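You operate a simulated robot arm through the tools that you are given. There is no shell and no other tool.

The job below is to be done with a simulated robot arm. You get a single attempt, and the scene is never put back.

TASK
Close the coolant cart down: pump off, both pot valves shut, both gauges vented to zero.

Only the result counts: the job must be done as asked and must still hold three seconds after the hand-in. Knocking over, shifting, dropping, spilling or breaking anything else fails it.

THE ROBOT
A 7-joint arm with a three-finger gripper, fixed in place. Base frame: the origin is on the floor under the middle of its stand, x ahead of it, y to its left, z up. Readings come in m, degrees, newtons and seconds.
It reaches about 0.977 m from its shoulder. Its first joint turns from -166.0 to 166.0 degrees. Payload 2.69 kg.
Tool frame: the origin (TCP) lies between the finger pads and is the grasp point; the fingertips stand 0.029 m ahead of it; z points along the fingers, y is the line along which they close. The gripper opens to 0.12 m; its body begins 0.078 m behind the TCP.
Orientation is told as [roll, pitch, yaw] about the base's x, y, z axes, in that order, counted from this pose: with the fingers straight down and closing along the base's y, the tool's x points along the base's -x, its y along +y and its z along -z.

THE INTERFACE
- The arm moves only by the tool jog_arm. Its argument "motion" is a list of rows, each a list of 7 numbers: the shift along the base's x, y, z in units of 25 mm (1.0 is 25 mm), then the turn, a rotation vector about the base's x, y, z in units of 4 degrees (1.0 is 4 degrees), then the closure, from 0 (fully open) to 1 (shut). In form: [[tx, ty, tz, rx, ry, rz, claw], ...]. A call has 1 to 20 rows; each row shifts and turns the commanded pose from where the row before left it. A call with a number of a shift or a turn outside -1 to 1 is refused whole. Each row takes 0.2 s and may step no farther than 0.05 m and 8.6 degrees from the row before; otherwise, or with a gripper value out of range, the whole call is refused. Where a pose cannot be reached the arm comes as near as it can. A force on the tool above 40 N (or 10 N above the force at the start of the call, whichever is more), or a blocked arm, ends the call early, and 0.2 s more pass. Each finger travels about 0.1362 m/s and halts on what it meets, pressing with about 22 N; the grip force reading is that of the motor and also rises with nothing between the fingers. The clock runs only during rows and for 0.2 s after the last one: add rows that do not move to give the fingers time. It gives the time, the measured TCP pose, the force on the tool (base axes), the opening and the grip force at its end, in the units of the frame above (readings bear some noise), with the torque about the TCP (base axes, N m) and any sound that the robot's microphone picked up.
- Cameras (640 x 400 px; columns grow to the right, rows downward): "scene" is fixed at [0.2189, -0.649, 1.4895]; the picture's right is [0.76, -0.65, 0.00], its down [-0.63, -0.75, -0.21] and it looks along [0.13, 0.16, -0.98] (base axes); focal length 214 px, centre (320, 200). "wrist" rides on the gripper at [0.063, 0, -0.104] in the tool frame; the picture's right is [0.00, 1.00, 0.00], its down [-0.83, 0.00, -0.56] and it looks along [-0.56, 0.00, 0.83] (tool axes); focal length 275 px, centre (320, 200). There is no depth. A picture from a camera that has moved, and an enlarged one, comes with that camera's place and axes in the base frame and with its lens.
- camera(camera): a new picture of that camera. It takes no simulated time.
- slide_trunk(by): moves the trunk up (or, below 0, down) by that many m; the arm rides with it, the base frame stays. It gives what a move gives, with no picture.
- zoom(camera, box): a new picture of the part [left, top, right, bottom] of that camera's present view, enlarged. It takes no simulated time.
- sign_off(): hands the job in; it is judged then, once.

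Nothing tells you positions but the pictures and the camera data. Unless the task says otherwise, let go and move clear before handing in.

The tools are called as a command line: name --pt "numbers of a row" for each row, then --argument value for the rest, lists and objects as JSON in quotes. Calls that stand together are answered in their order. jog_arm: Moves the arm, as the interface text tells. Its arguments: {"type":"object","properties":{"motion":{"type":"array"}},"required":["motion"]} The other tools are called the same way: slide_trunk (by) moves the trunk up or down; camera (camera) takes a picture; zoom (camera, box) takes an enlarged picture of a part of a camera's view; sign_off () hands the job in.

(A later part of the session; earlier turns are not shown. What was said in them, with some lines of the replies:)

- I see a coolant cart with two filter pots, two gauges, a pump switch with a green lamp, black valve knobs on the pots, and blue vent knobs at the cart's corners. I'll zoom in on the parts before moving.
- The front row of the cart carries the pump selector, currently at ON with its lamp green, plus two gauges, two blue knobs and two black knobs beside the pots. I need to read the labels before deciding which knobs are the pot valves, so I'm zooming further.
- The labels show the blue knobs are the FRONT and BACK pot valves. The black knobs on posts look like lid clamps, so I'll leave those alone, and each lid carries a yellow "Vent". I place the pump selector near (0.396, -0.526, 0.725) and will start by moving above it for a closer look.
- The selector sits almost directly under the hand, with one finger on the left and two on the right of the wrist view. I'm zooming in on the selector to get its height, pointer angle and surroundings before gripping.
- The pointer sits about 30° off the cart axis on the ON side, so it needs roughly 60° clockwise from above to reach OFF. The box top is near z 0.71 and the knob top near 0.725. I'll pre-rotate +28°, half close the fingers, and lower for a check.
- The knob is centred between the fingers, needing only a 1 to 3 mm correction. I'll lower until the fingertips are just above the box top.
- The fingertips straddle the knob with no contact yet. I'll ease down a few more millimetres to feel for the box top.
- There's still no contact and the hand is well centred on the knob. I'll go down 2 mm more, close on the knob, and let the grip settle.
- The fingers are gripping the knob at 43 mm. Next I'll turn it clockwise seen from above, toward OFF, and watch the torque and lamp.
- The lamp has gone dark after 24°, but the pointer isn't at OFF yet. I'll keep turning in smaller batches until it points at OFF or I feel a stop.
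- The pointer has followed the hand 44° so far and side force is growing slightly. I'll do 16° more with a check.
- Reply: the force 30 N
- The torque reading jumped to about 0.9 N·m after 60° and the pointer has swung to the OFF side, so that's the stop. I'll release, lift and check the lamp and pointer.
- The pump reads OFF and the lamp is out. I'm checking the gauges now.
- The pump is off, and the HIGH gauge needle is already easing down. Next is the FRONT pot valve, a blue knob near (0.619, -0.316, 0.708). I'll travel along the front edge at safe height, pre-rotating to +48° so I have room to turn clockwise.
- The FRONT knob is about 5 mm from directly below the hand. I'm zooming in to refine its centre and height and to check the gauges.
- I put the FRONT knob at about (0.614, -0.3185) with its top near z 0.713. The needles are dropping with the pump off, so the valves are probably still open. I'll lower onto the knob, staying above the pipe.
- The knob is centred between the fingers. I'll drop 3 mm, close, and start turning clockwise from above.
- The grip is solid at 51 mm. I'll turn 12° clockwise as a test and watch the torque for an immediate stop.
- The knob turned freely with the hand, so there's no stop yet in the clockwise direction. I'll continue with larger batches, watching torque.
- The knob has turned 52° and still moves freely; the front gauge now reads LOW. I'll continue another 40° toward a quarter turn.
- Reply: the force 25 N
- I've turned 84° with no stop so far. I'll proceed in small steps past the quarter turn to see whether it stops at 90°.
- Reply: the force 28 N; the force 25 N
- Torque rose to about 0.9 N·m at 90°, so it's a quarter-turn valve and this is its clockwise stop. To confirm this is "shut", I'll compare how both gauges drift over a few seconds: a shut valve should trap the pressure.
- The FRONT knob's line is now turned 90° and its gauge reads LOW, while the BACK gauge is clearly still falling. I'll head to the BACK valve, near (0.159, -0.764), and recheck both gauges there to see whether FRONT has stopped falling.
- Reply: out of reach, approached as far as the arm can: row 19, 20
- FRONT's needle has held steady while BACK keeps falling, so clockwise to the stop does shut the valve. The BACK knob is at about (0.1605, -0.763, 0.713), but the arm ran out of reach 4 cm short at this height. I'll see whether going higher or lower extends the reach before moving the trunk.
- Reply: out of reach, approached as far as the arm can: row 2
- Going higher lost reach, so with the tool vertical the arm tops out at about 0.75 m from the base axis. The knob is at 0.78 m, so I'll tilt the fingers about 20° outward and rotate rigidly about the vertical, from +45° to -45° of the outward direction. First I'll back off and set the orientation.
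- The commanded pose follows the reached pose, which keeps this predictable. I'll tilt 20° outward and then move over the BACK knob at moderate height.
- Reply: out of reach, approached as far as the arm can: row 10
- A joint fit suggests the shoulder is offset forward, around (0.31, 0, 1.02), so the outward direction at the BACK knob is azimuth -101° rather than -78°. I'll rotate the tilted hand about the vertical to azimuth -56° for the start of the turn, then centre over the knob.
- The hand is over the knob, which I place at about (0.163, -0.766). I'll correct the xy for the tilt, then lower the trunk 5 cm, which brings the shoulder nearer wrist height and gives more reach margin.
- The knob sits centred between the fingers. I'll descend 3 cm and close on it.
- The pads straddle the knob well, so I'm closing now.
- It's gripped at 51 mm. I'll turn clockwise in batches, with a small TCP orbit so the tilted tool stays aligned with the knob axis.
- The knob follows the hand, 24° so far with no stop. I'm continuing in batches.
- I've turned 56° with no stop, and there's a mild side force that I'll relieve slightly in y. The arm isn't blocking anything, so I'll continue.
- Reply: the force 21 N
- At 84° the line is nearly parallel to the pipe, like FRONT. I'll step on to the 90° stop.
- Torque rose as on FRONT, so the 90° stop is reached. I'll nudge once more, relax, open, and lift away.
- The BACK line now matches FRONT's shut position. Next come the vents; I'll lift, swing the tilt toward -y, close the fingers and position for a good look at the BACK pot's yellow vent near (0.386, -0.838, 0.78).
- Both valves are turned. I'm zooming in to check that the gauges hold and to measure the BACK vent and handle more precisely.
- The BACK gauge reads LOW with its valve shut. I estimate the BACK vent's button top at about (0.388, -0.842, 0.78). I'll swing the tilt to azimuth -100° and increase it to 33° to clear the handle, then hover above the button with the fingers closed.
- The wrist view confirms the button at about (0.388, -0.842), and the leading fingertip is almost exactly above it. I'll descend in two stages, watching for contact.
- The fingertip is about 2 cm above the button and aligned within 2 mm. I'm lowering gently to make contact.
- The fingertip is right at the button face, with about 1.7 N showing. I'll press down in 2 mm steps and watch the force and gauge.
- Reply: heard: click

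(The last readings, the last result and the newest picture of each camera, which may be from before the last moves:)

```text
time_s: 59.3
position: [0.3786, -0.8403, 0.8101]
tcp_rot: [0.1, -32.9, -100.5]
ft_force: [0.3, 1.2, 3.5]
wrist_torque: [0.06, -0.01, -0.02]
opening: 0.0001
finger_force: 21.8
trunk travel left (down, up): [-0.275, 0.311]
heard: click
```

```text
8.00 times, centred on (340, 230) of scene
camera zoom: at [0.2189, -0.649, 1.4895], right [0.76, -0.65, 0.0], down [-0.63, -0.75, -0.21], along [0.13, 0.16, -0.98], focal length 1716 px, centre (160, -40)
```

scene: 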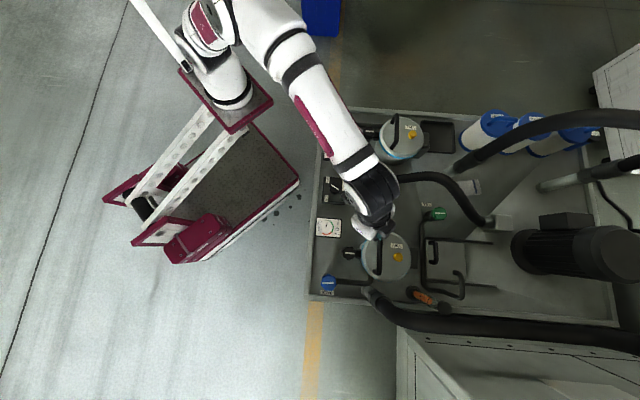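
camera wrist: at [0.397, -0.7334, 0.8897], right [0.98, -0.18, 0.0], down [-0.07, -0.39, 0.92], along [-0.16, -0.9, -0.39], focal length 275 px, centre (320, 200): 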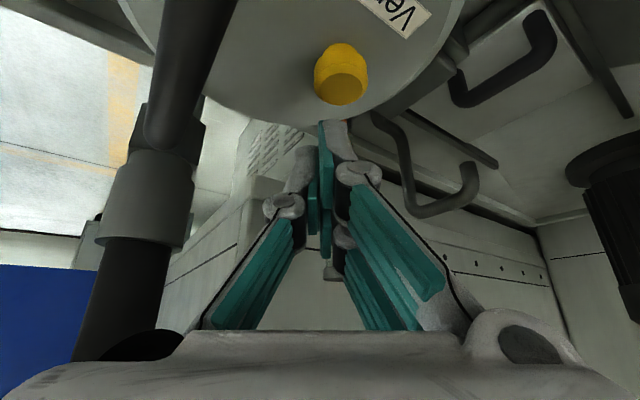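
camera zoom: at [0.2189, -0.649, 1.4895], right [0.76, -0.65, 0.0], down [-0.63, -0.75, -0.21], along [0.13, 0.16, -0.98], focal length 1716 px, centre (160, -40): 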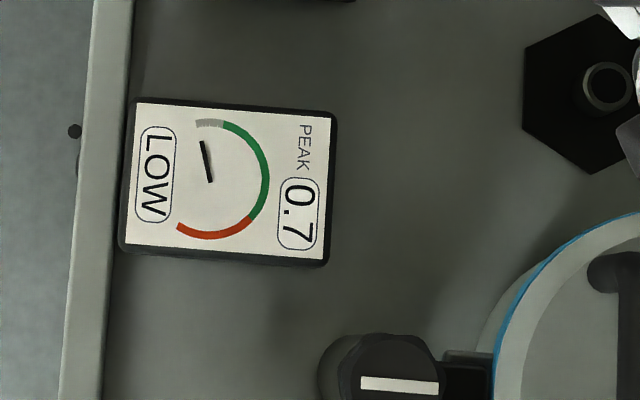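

A click sounded, the button is pressed and the needle is dropping. I'll hold it down for a few seconds.

jog_arm --pt "0 0 -0.03 0 0 0 1" --pt "0 0 0 0 0 0 1" --pt "0 0 0 0 0 0 1" --pt "0 0 0 0 0 0 1" --pt "0 0 0 0 0 0 1" --pt "0 0 0 0 0 0 1" --pt "0 0 0 0 0 0 1" --pt "0 0 0 0 0 0 1" --pt "0 0 0 0 0 0 1" --pt "0 0 0 0 0 0 1"

zoom --camera "scene" --box '[305, 205, 375, 255]'

zoom --camera "scene" --box '[310, 100, 410, 170]'

```text
time_s: 61.5
position: [0.3794, -0.8393, 0.8075]
tcp_rot: [0.1, -33.1, -100.3]
ft_force: [0.9, -1.6, 3.9]
wrist_torque: [-0.04, -0.04, -0.05]
opening: 0.0003
finger_force: 22.0
trunk travel left (down, up): [-0.275, 0.311]
```

```text
8.00 times, centred on (340, 230) of scene
camera zoom: at [0.2189, -0.649, 1.4895], right [0.76, -0.65, 0.0], down [-0.63, -0.75, -0.21], along [0.13, 0.16, -0.98], focal length 1716 px, centre (160, -40)
```

zoom: 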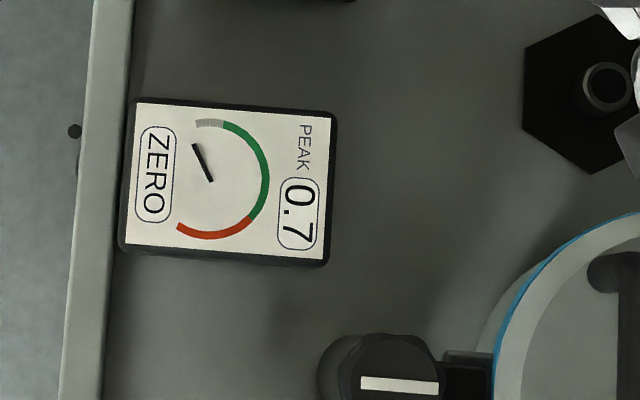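

```text
5.71 times, centred on (360, 135) of scene
camera zoom: at [0.2189, -0.649, 1.4895], right [0.76, -0.65, 0.0], down [-0.63, -0.75, -0.21], along [0.13, 0.16, -0.98], focal length 1226 px, centre (91, 571)
```

zoom: 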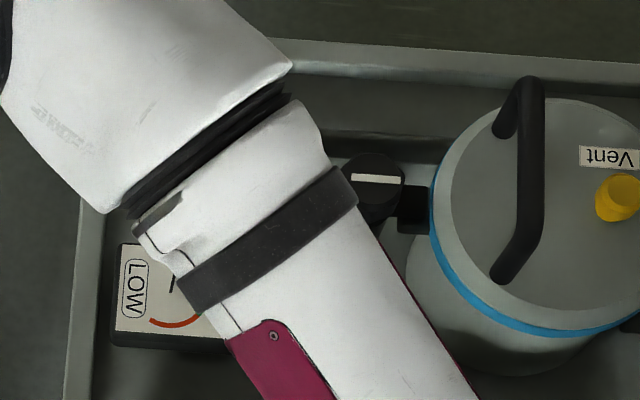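

The BACK gauge reads ZERO. I'll hold a little longer to bleed it fully, then lift straight off.

jog_arm --pt "0 0 0 0 0 0 1" --pt "0 0 0 0 0 0 1" --pt "0 0 0 0 0 0 1" --pt "0 0 0 0 0 0 1" --pt "0 0 0 0 0 0 1" --pt "0 0 0 0 0 0 1" --pt "0 0 0 0 0 0 1" --pt "0 0 0.3 0 0 0 1" --pt "0 0 0.6 0 0 0 1" --pt "0 0 0.9 0 0 0 1" --pt "0 0 0.9 0 0 0 1"

zoom --camera "scene" --box '[305, 205, 375, 255]'

zoom --camera "scene" --box '[350, 220, 430, 280]'

```text
time_s: 63.9
position: [0.3793, -0.8402, 0.875]
tcp_rot: [0.2, -32.9, -100.5]
ft_force: [0.9, -1.3, -0.4]
wrist_torque: [0.01, 0.0, 0.01]
opening: 0.0
finger_force: 21.9
trunk travel left (down, up): [-0.275, 0.311]
```

```text
8.00 times, centred on (340, 230) of scene
camera zoom: at [0.2189, -0.649, 1.4895], right [0.76, -0.65, 0.0], down [-0.63, -0.75, -0.21], along [0.13, 0.16, -0.98], focal length 1716 px, centre (160, -40)
```

zoom: 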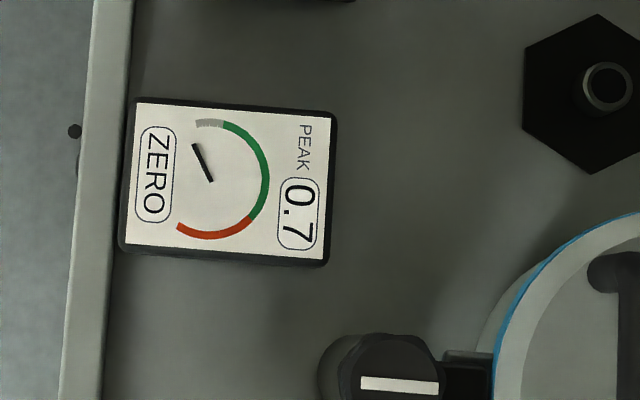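

```text
6.67 times, centred on (390, 250) of scene
camera zoom: at [0.2189, -0.649, 1.4895], right [0.76, -0.65, 0.0], down [-0.63, -0.75, -0.21], along [0.13, 0.16, -0.98], focal length 1430 px, centre (-147, -133)
```

zoom: 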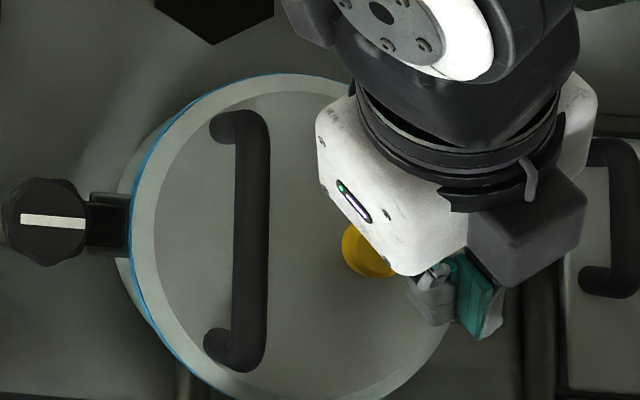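

The BACK gauge holds at ZERO with the finger off. Next is the FRONT vent, estimated near (0.729, -0.568, 0.78). I'll pull in and up, then swing over with the fingers closed and high enough to clear the hose and handles.

jog_arm --pt "0.15 0.9 1 0 0 0 1" --pt "0.15 0.9 1 0 0 0 1" --pt "0.15 0.9 1 0 0 0 1" --pt "0.15 0.9 1 0 0 0 1" --pt "0.687 0.767 0 0 0 0.977 1" --pt "0.687 0.767 0 0 0 0.977 1" --pt "0.687 0.767 0 0 0 0.977 1" --pt "0.687 0.767 0 0 0 0.977 1" --pt "0.687 0.767 0 0 0 0.977 1" --pt "0.687 0.767 0 0 0 0.977 1" --pt "0.687 0.767 0 0 0 0.977 1" --pt "0.687 0.767 0 0 0 0.977 1" --pt "0.687 0.767 0 0 0 0.977 1" --pt "0.687 0.767 0 0 0 0.977 1" --pt "0.687 0.767 0 0 0 0.977 1" --pt "0.687 0.767 0 0 0 0.977 1"

camera --camera "wrist"

camera --camera "scene"

```text
time_s: 67.3
position: [0.6013, -0.5206, 0.9762]
tcp_rot: [0.1, -33.0, -53.4]
ft_force: [0.0, -0.8, 0.4]
wrist_torque: [-0.01, -0.01, 0.02]
opening: 0.0
finger_force: 21.9
trunk travel left (down, up): [-0.275, 0.311]
```

```text
taken
camera wrist: at [0.5353, -0.4327, 1.0307], right [0.8, 0.6, 0.0], down [0.24, -0.31, 0.92], along [0.55, -0.74, -0.39], focal length 275 px, centre (320, 200)
```

wrist: 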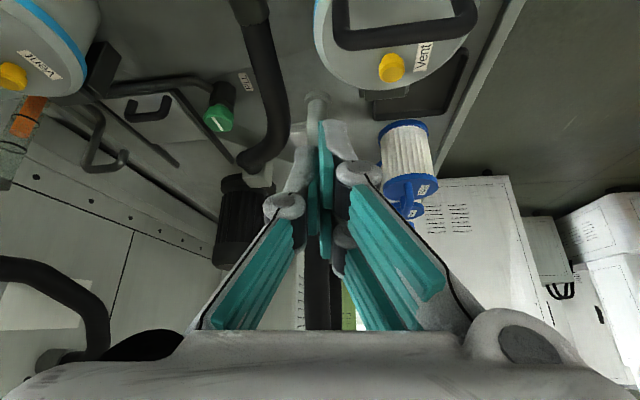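

```text
taken
```

scene: 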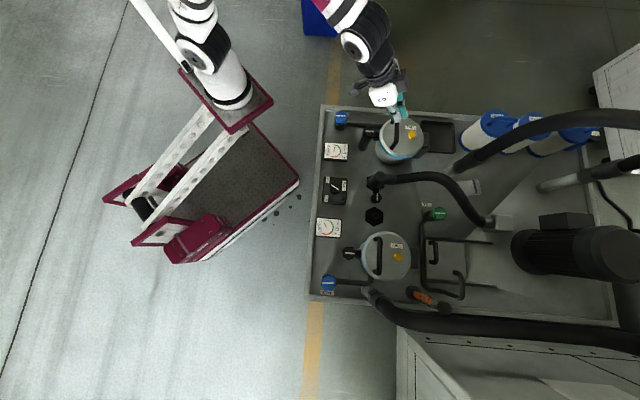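

The FRONT vent is clearly visible now. I'm zooming to pin down its location.

zoom --camera "wrist" --box '[300, 0, 500, 130]'

zoom --camera "scene" --box '[340, 80, 460, 170]'

```text
3.08 times, centred on (400, 65) of wrist
camera zoom: at [0.5353, -0.4327, 1.0307], right [0.8, 0.6, 0.0], down [0.24, -0.31, 0.92], along [0.55, -0.74, -0.39], focal length 847 px, centre (74, 615)
```

zoom: 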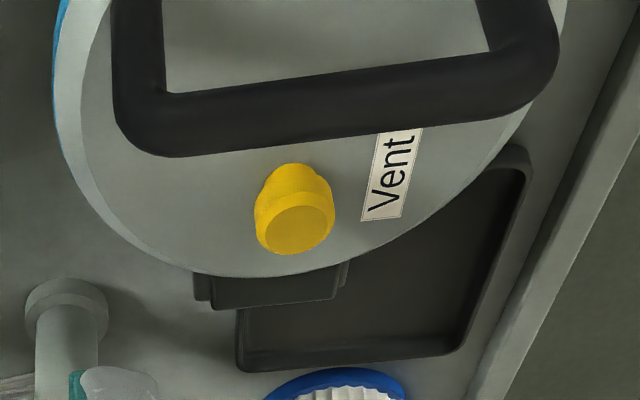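

```text
4.44 times, centred on (400, 125) of scene
camera zoom: at [0.2189, -0.649, 1.4895], right [0.76, -0.65, 0.0], down [-0.63, -0.75, -0.21], along [0.13, 0.16, -0.98], focal length 953 px, centre (-36, 533)
```

zoom: 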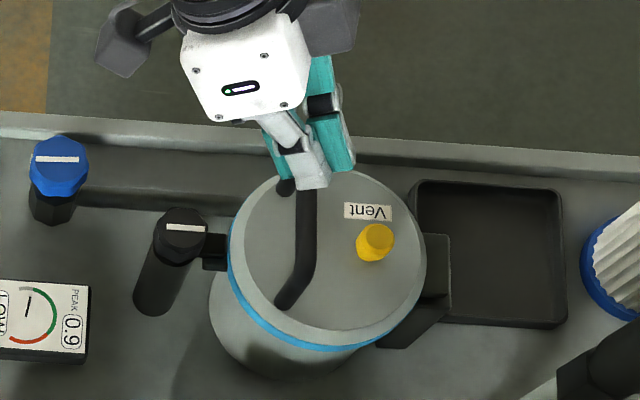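

I put the FRONT vent at about (0.733, -0.568, 0.78). I'll reduce the tilt to 15°, since this spot is within easy reach, and hover over the button.

jog_arm --pt "0 0 0 0.7245 0.534 0 1" --pt "0 0 0 0.7245 0.534 0 1" --pt "0 0 0 0.7245 0.534 0 1" --pt "0 0 0 0.7245 0.534 0 1" --pt "0 0 0 0.7245 0.534 0 1" --pt "0.871 -0.403 -0.1 0 0 0 1" --pt "0.871 -0.403 -0.1 0 0 0 1" --pt "0.871 -0.403 -0.2 0 0 0 1" --pt "0.871 -0.403 -0.3 0 0 0 1" --pt "0.871 -0.403 -0.5 0 0 0 1" --pt "0.871 -0.403 -0.6 0 0 0 1"

camera --camera "wrist"

zoom --camera "scene" --box '[340, 80, 460, 170]'

```text
time_s: 69.7
position: [0.7317, -0.5804, 0.9305]
tcp_rot: [0.2, -14.9, -53.5]
ft_force: [0.4, 0.9, 0.9]
wrist_torque: [0.01, 0.02, -0.04]
opening: 0.0
finger_force: 22.7
trunk travel left (down, up): [-0.275, 0.311]
```

```text
taken
camera wrist: at [0.679, -0.5104, 1.016], right [0.8, 0.6, 0.0], down [0.39, -0.53, 0.75], along [0.45, -0.6, -0.66], focal length 275 px, centre (320, 200)
```

wrist: 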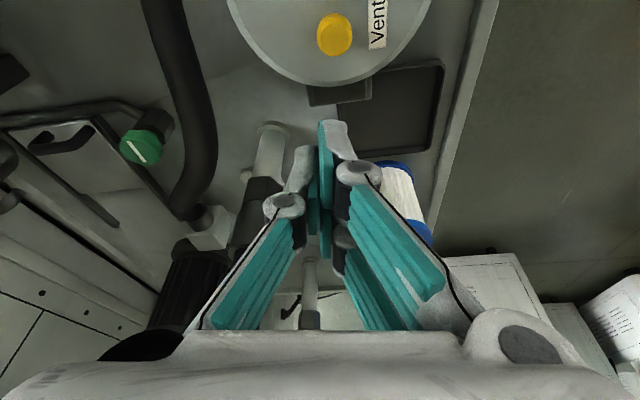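

```text
4.44 times, centred on (400, 125) of scene
camera zoom: at [0.2189, -0.649, 1.4895], right [0.76, -0.65, 0.0], down [-0.63, -0.75, -0.21], along [0.13, 0.16, -0.98], focal length 953 px, centre (-36, 533)
```

zoom: 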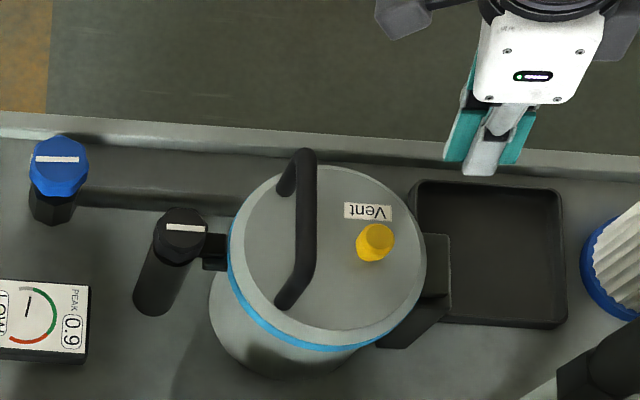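

The button resolves to about (0.734, -0.566), almost exactly below the leading fingertip. I'll descend to about 2 cm above it and recheck.

jog_arm --pt "0.04 0.03 -0.8 0 0 0 1" --pt "0 0 -0.8 0 0 0 1" --pt "0 0 -0.8 0 0 0 1" --pt "0 0 -0.8 0 0 0 1" --pt "0 0 -0.6 0 0 0 1"

camera --camera "wrist"

zoom --camera "scene" --box '[340, 80, 460, 170]'

```text
time_s: 70.9
position: [0.733, -0.5799, 0.8354]
tcp_rot: [0.1, -14.9, -53.6]
ft_force: [-0.7, 0.3, 0.6]
wrist_torque: [0.02, 0.04, -0.03]
opening: 0.0001
finger_force: 22.1
trunk travel left (down, up): [-0.275, 0.311]
```

```text
taken
camera wrist: at [0.68, -0.5097, 0.921], right [0.8, 0.6, 0.0], down [0.4, -0.53, 0.75], along [0.45, -0.6, -0.66], focal length 275 px, centre (320, 200)
```

wrist: 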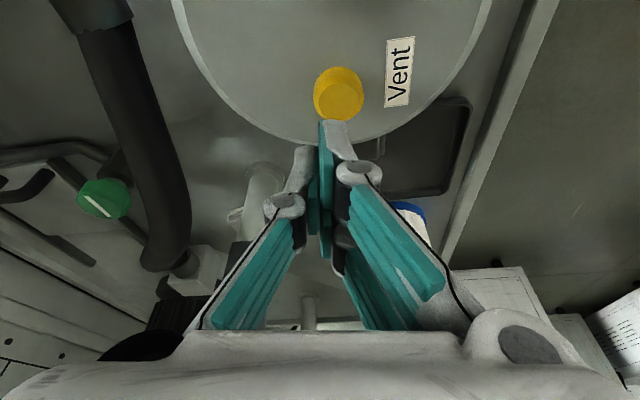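

```text
4.44 times, centred on (400, 125) of scene
camera zoom: at [0.2189, -0.649, 1.4895], right [0.76, -0.65, 0.0], down [-0.63, -0.75, -0.21], along [0.13, 0.16, -0.98], focal length 953 px, centre (-36, 533)
```

zoom: 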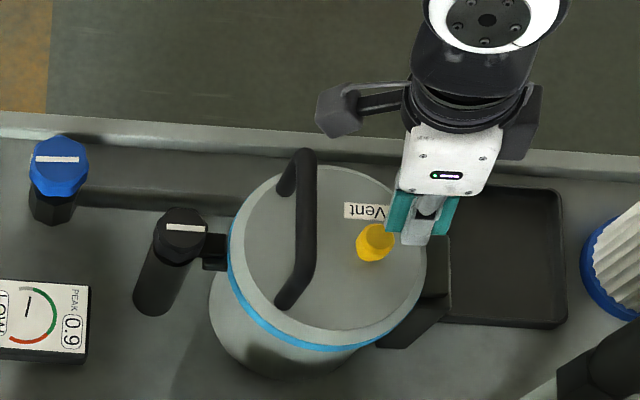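

The fingertip is within 2 mm of the button centre and about 2 cm above. I'm lowering to contact.

jog_arm --pt "0.06 0.02 -0.3 0 0 0 1" --pt "0 0 -0.3 0 0 0 1" --pt "0 0 -0.15 0 0 0 1" --pt "0 0 -0.1 0 0 0 1"

zoom --camera "wrist" --box '[240, 20, 440, 180]'

zoom --camera "scene" --box '[310, 130, 370, 170]'

```text
time_s: 71.9
position: [0.7352, -0.5796, 0.8136]
tcp_rot: [0.1, -14.9, -53.4]
ft_force: [-0.1, 0.2, 0.1]
wrist_torque: [-0.02, -0.04, -0.01]
opening: 0.0002
finger_force: 22.3
trunk travel left (down, up): [-0.275, 0.311]
```

```text
2.50 times, centred on (340, 100) of wrist
camera zoom: at [0.6814, -0.509, 0.8999], right [0.8, 0.6, 0.0], down [0.39, -0.53, 0.75], along [0.45, -0.6, -0.66], focal length 688 px, centre (270, 450)
```

zoom: 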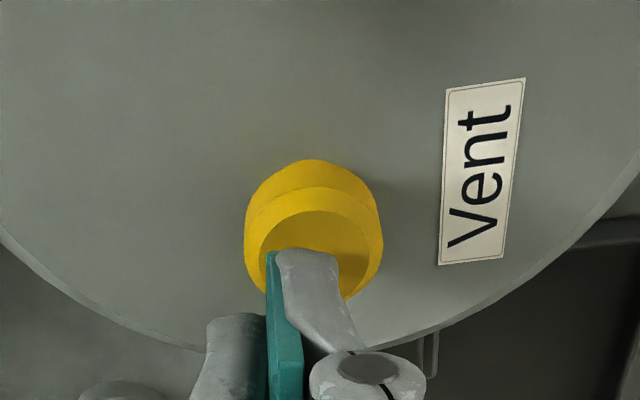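

```text
10.00 times, centred on (340, 150) of scene
camera zoom: at [0.2189, -0.649, 1.4895], right [0.76, -0.65, 0.0], down [-0.63, -0.75, -0.21], along [0.13, 0.16, -0.98], focal length 2145 px, centre (120, 700)
```

zoom: 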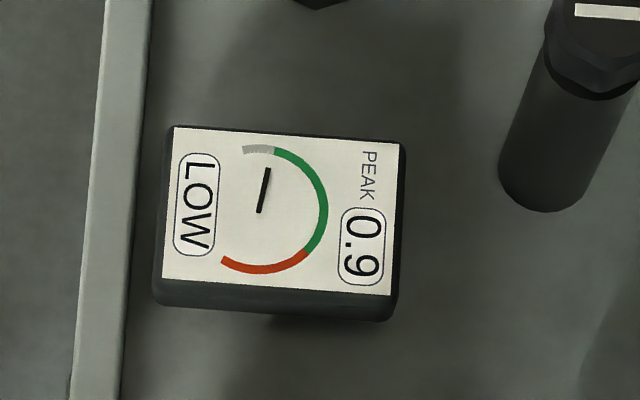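

The fingertip is just above the button face, and the FRONT gauge has held at LOW since its valve was shut. Now I'll press.

jog_arm --pt "0 0 -0.1 0 0 0 1" --pt "0 0 -0.1 0 0 0 1" --pt "0 0 -0.08 0 0 0 1"

zoom --camera "wrist" --box '[240, 20, 440, 180]'

zoom --camera "scene" --box '[310, 130, 370, 170]'

```text
time_s: 72.7
position: [0.7349, -0.5785, 0.807]
tcp_rot: [0.2, -15.0, -53.6]
ft_force: [-0.3, 1.6, 3.0]
wrist_torque: [0.03, 0.01, 0.01]
opening: 0.0
finger_force: 21.8
trunk travel left (down, up): [-0.275, 0.311]
heard: click
```

```text
2.50 times, centred on (340, 100) of wrist
camera zoom: at [0.6815, -0.5092, 0.8931], right [0.8, 0.6, 0.0], down [0.39, -0.53, 0.75], along [0.45, -0.6, -0.66], focal length 688 px, centre (270, 450)
```

zoom: 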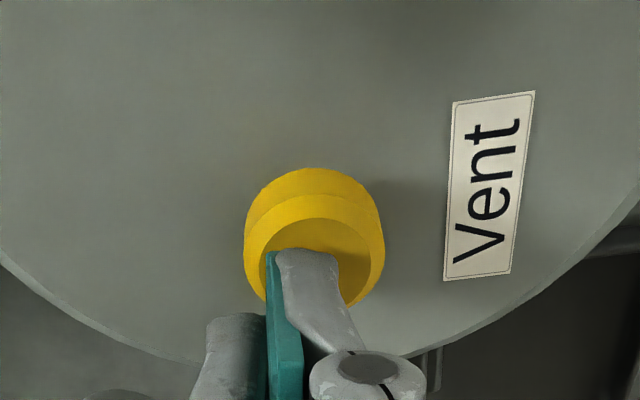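

```text
10.00 times, centred on (340, 150) of scene
camera zoom: at [0.2189, -0.649, 1.4895], right [0.76, -0.65, 0.0], down [-0.63, -0.75, -0.21], along [0.13, 0.16, -0.98], focal length 2145 px, centre (120, 700)
```

zoom: 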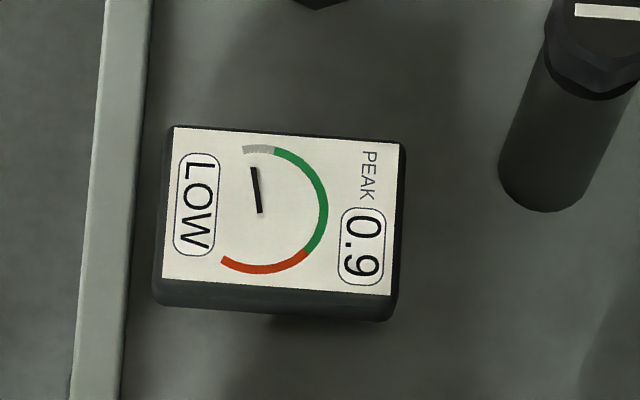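

It clicked and the FRONT needle is dropping. I'll hold the button until it reads zero.

jog_arm --pt "0 0 -0.02 0 0 0 1" --pt "0 0 0 0 0 0 1" --pt "0 0 0 0 0 0 1" --pt "0 0 0 0 0 0 1" --pt "0 0 0 0 0 0 1" --pt "0 0 0 0 0 0 1" --pt "0 0 0 0 0 0 1" --pt "0 0 0 0 0 0 1" --pt "0 0 0 0 0 0 1" --pt "0 0 0 0 0 0 1" --pt "0 0 0 0 0 0 1" --pt "0 0 0 0 0 0 1" --pt "0 0 0 0 0 0 1" --pt "0 0 0 0 0 0 1" --pt "0 0 0 0 0 0 1" --pt "0 0 0 0 0 0 1"

zoom --camera "scene" --box '[310, 130, 370, 170]'

zoom --camera "scene" --box '[305, 205, 375, 305]'

```text
time_s: 76.1
position: [0.7353, -0.5785, 0.8074]
tcp_rot: [0.1, -14.9, -53.5]
ft_force: [-0.1, 0.0, 3.0]
wrist_torque: [0.05, 0.05, 0.0]
opening: 0.0002
finger_force: 22.2
trunk travel left (down, up): [-0.275, 0.311]
```

```text
10.00 times, centred on (340, 150) of scene
camera zoom: at [0.2189, -0.649, 1.4895], right [0.76, -0.65, 0.0], down [-0.63, -0.75, -0.21], along [0.13, 0.16, -0.98], focal length 2145 px, centre (120, 700)
```

zoom: 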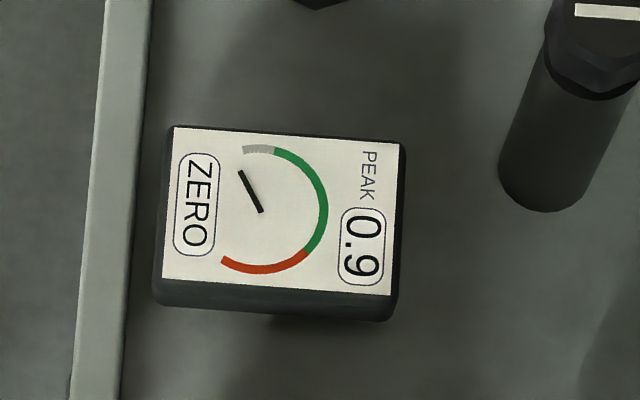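

```text
4.00 times, centred on (340, 255) of scene
camera zoom: at [0.2189, -0.649, 1.4895], right [0.76, -0.65, 0.0], down [-0.63, -0.75, -0.21], along [0.13, 0.16, -0.98], focal length 858 px, centre (240, -20)
```

zoom: 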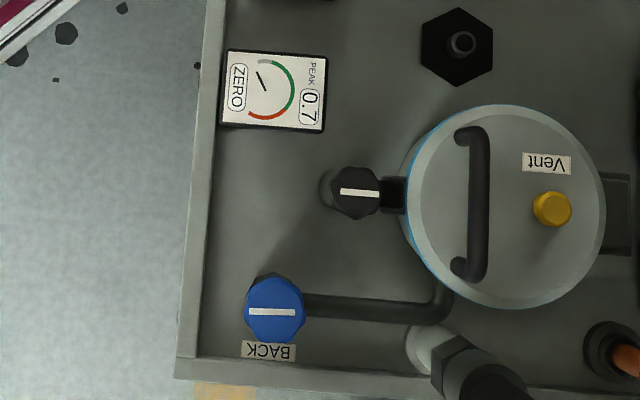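

Both gauges read ZERO. I'll lift straight off the button, retreat inward clear of the cart, and then verify everything before hand-in.

jog_arm --pt "0 0 0.3 0 0 0 1" --pt "0 0 0.7 0 0 0 1" --pt "0 0 1 0 0 0 1" --pt "0 0 1 0 0 0 1" --pt "0 0 1 0 0 0 1" --pt "0 0 1 0 0 0 1" --pt "-0.6 0.8 1 0 0 0 1" --pt "-0.6 0.8 1 0 0 0 1" --pt "-0.6 0.8 0.5 0 0 0 1" --pt "-0.6 0.8 0.5 0 0 0 1" --pt "-0.6 0.8 0 0 0 0 1" --pt "-0.6 0.8 0 0 0 0 1" --pt "-0.6 0.8 0 0 0 0 1" --pt "-0.6 0.8 0 0 0 0 1" --pt "-0.6 0.8 0 0 0 0 1" --pt "-0.6 0.8 0 0 0 0 1" --pt "-0.6 0.8 0 0 0 0 0.5" --pt "-0.6 0.8 0 0 0 0 0.3"

camera --camera "scene"

zoom --camera "scene" --box '[305, 95, 445, 185]'

zoom --camera "scene" --box '[305, 170, 395, 240]'

zoom --camera "scene" --box '[305, 205, 435, 305]'

```text
time_s: 79.9
position: [0.5533, -0.3386, 1.007]
tcp_rot: [0.2, -14.9, -53.5]
ft_force: [-0.7, -0.2, -0.3]
wrist_torque: [-0.03, 0.01, -0.01]
opening: 0.0841
finger_force: 0.1
trunk travel left (down, up): [-0.275, 0.311]
```

```text
taken
```

scene: 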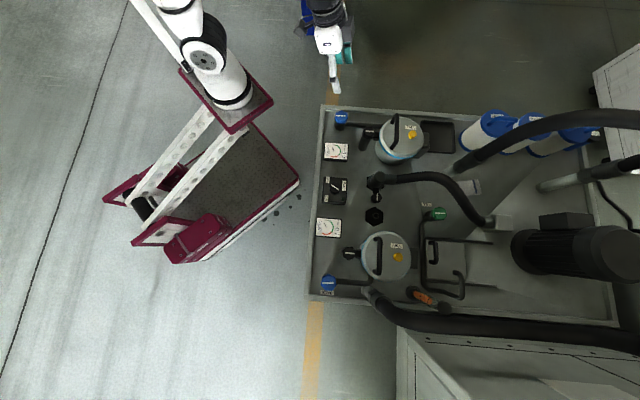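

```text
4.44 times, centred on (375, 140) of scene
camera zoom: at [0.2189, -0.649, 1.4895], right [0.76, -0.65, 0.0], down [-0.63, -0.75, -0.21], along [0.13, 0.16, -0.98], focal length 953 px, centre (76, 467)
```

zoom: 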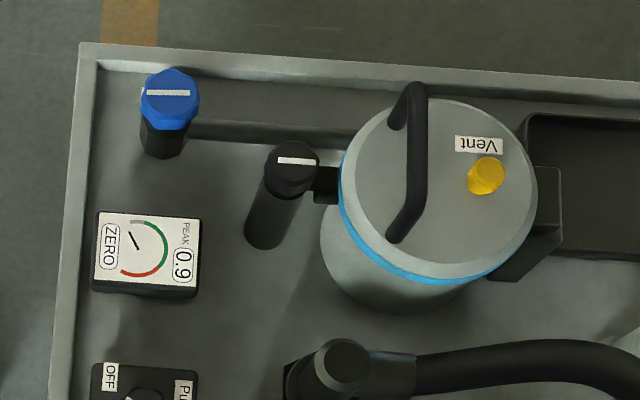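

```text
5.71 times, centred on (350, 205) of scene
camera zoom: at [0.2189, -0.649, 1.4895], right [0.76, -0.65, 0.0], down [-0.63, -0.75, -0.21], along [0.13, 0.16, -0.98], focal length 1226 px, centre (149, 171)
```

zoom: 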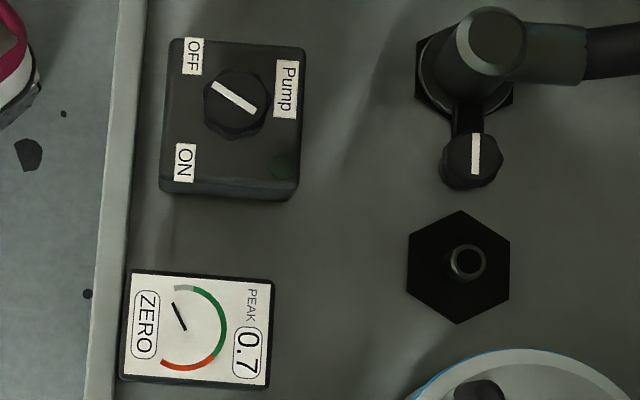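

```text
4.00 times, centred on (370, 255) of scene
camera zoom: at [0.2189, -0.649, 1.4895], right [0.76, -0.65, 0.0], down [-0.63, -0.75, -0.21], along [0.13, 0.16, -0.98], focal length 858 px, centre (120, -20)
```

zoom: 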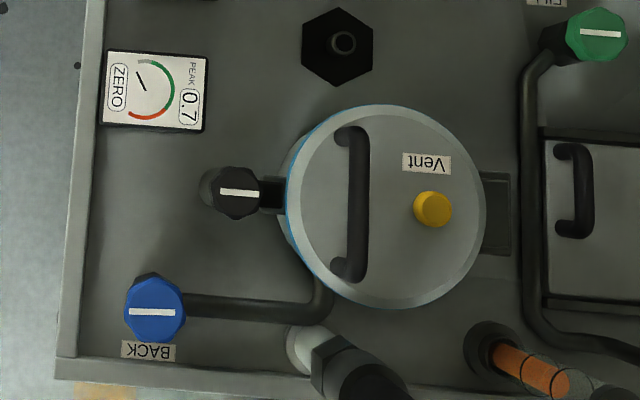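

Everything reads correctly, but the valve lines look perhaps a few degrees shy of the pipe axis, possibly from my back-off before release. I'm measuring that closely before deciding.

zoom --camera "scene" --box '[325, 105, 365, 130]'

zoom --camera "scene" --box '[315, 268, 355, 298]'

zoom --camera "scene" --box '[320, 170, 360, 210]'

```text
16.00 times, centred on (345, 118) of scene
camera zoom: at [0.2189, -0.649, 1.4895], right [0.76, -0.65, 0.0], down [-0.63, -0.75, -0.21], along [0.13, 0.16, -0.98], focal length 3432 px, centre (-80, 1520)
```

zoom: 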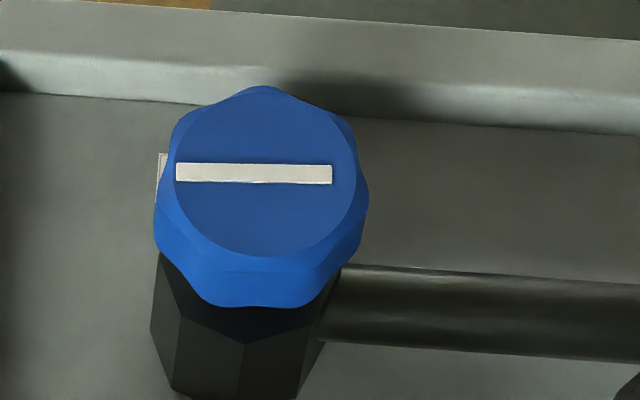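

```text
13.33 times, centred on (335, 283) of scene
camera zoom: at [0.2189, -0.649, 1.4895], right [0.76, -0.65, 0.0], down [-0.63, -0.75, -0.21], along [0.13, 0.16, -0.98], focal length 2860 px, centre (120, -907)
```

zoom: 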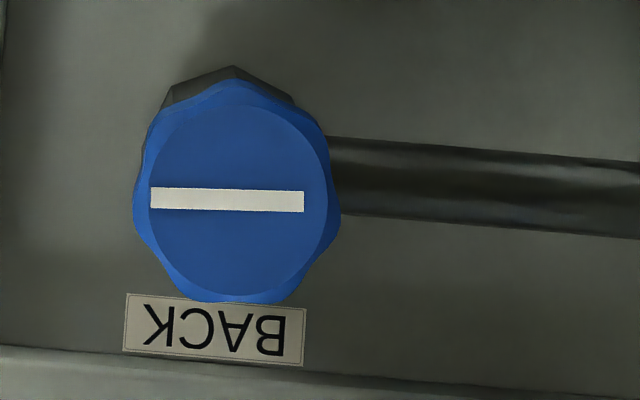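

```text
10.00 times, centred on (340, 190) of scene
camera zoom: at [0.2189, -0.649, 1.4895], right [0.76, -0.65, 0.0], down [-0.63, -0.75, -0.21], along [0.13, 0.16, -0.98], focal length 2145 px, centre (120, 300)
```

zoom: 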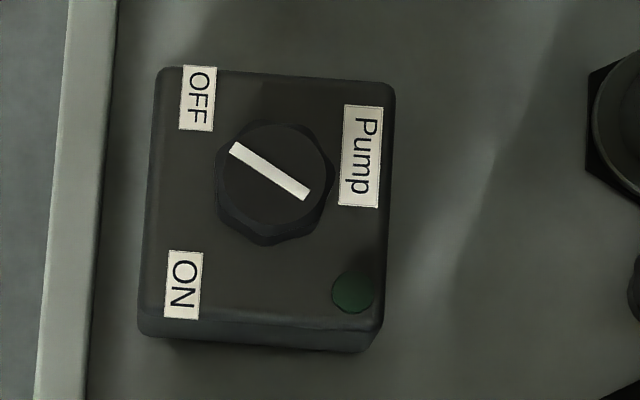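

The hand is clear of the cart, and the scene view shows the job in this state:

- **Pump:** the selector points to OFF and the lamp is out.
- **Pot valves:** FRONT and BACK are about 89° round from where they started, within a degree or so of the stop. FRONT's needle held steady after shutting while BACK's was still falling, and BACK's then stayed put until I vented it.
- **Gauges:** both read ZERO after venting.
- **Everything else:** nothing else looks moved or disturbed.

I'm handing the job in.

sign_off

```text
The job is handed in.
```

The coolant cart is closed down and I've handed the job in. I haven't seen a result from the judging.

- **Pump:** the selector is at OFF and its lamp is out.
- **Pot valves:** FRONT and BACK are both turned clockwise to their stops, a quarter turn each. My back-off before letting go may have left them about 1° short. FRONT's gauge held its pressure after I shut it, and BACK's showed no sign of falling, so both appear properly shut.
- **Gauges:** I pressed each pot's yellow vent until its gauge read ZERO. Both still read ZERO after I let go.

The lid clamps, the FILL valve and the rest of the cart were not touched, and the hand is clear of the cart.
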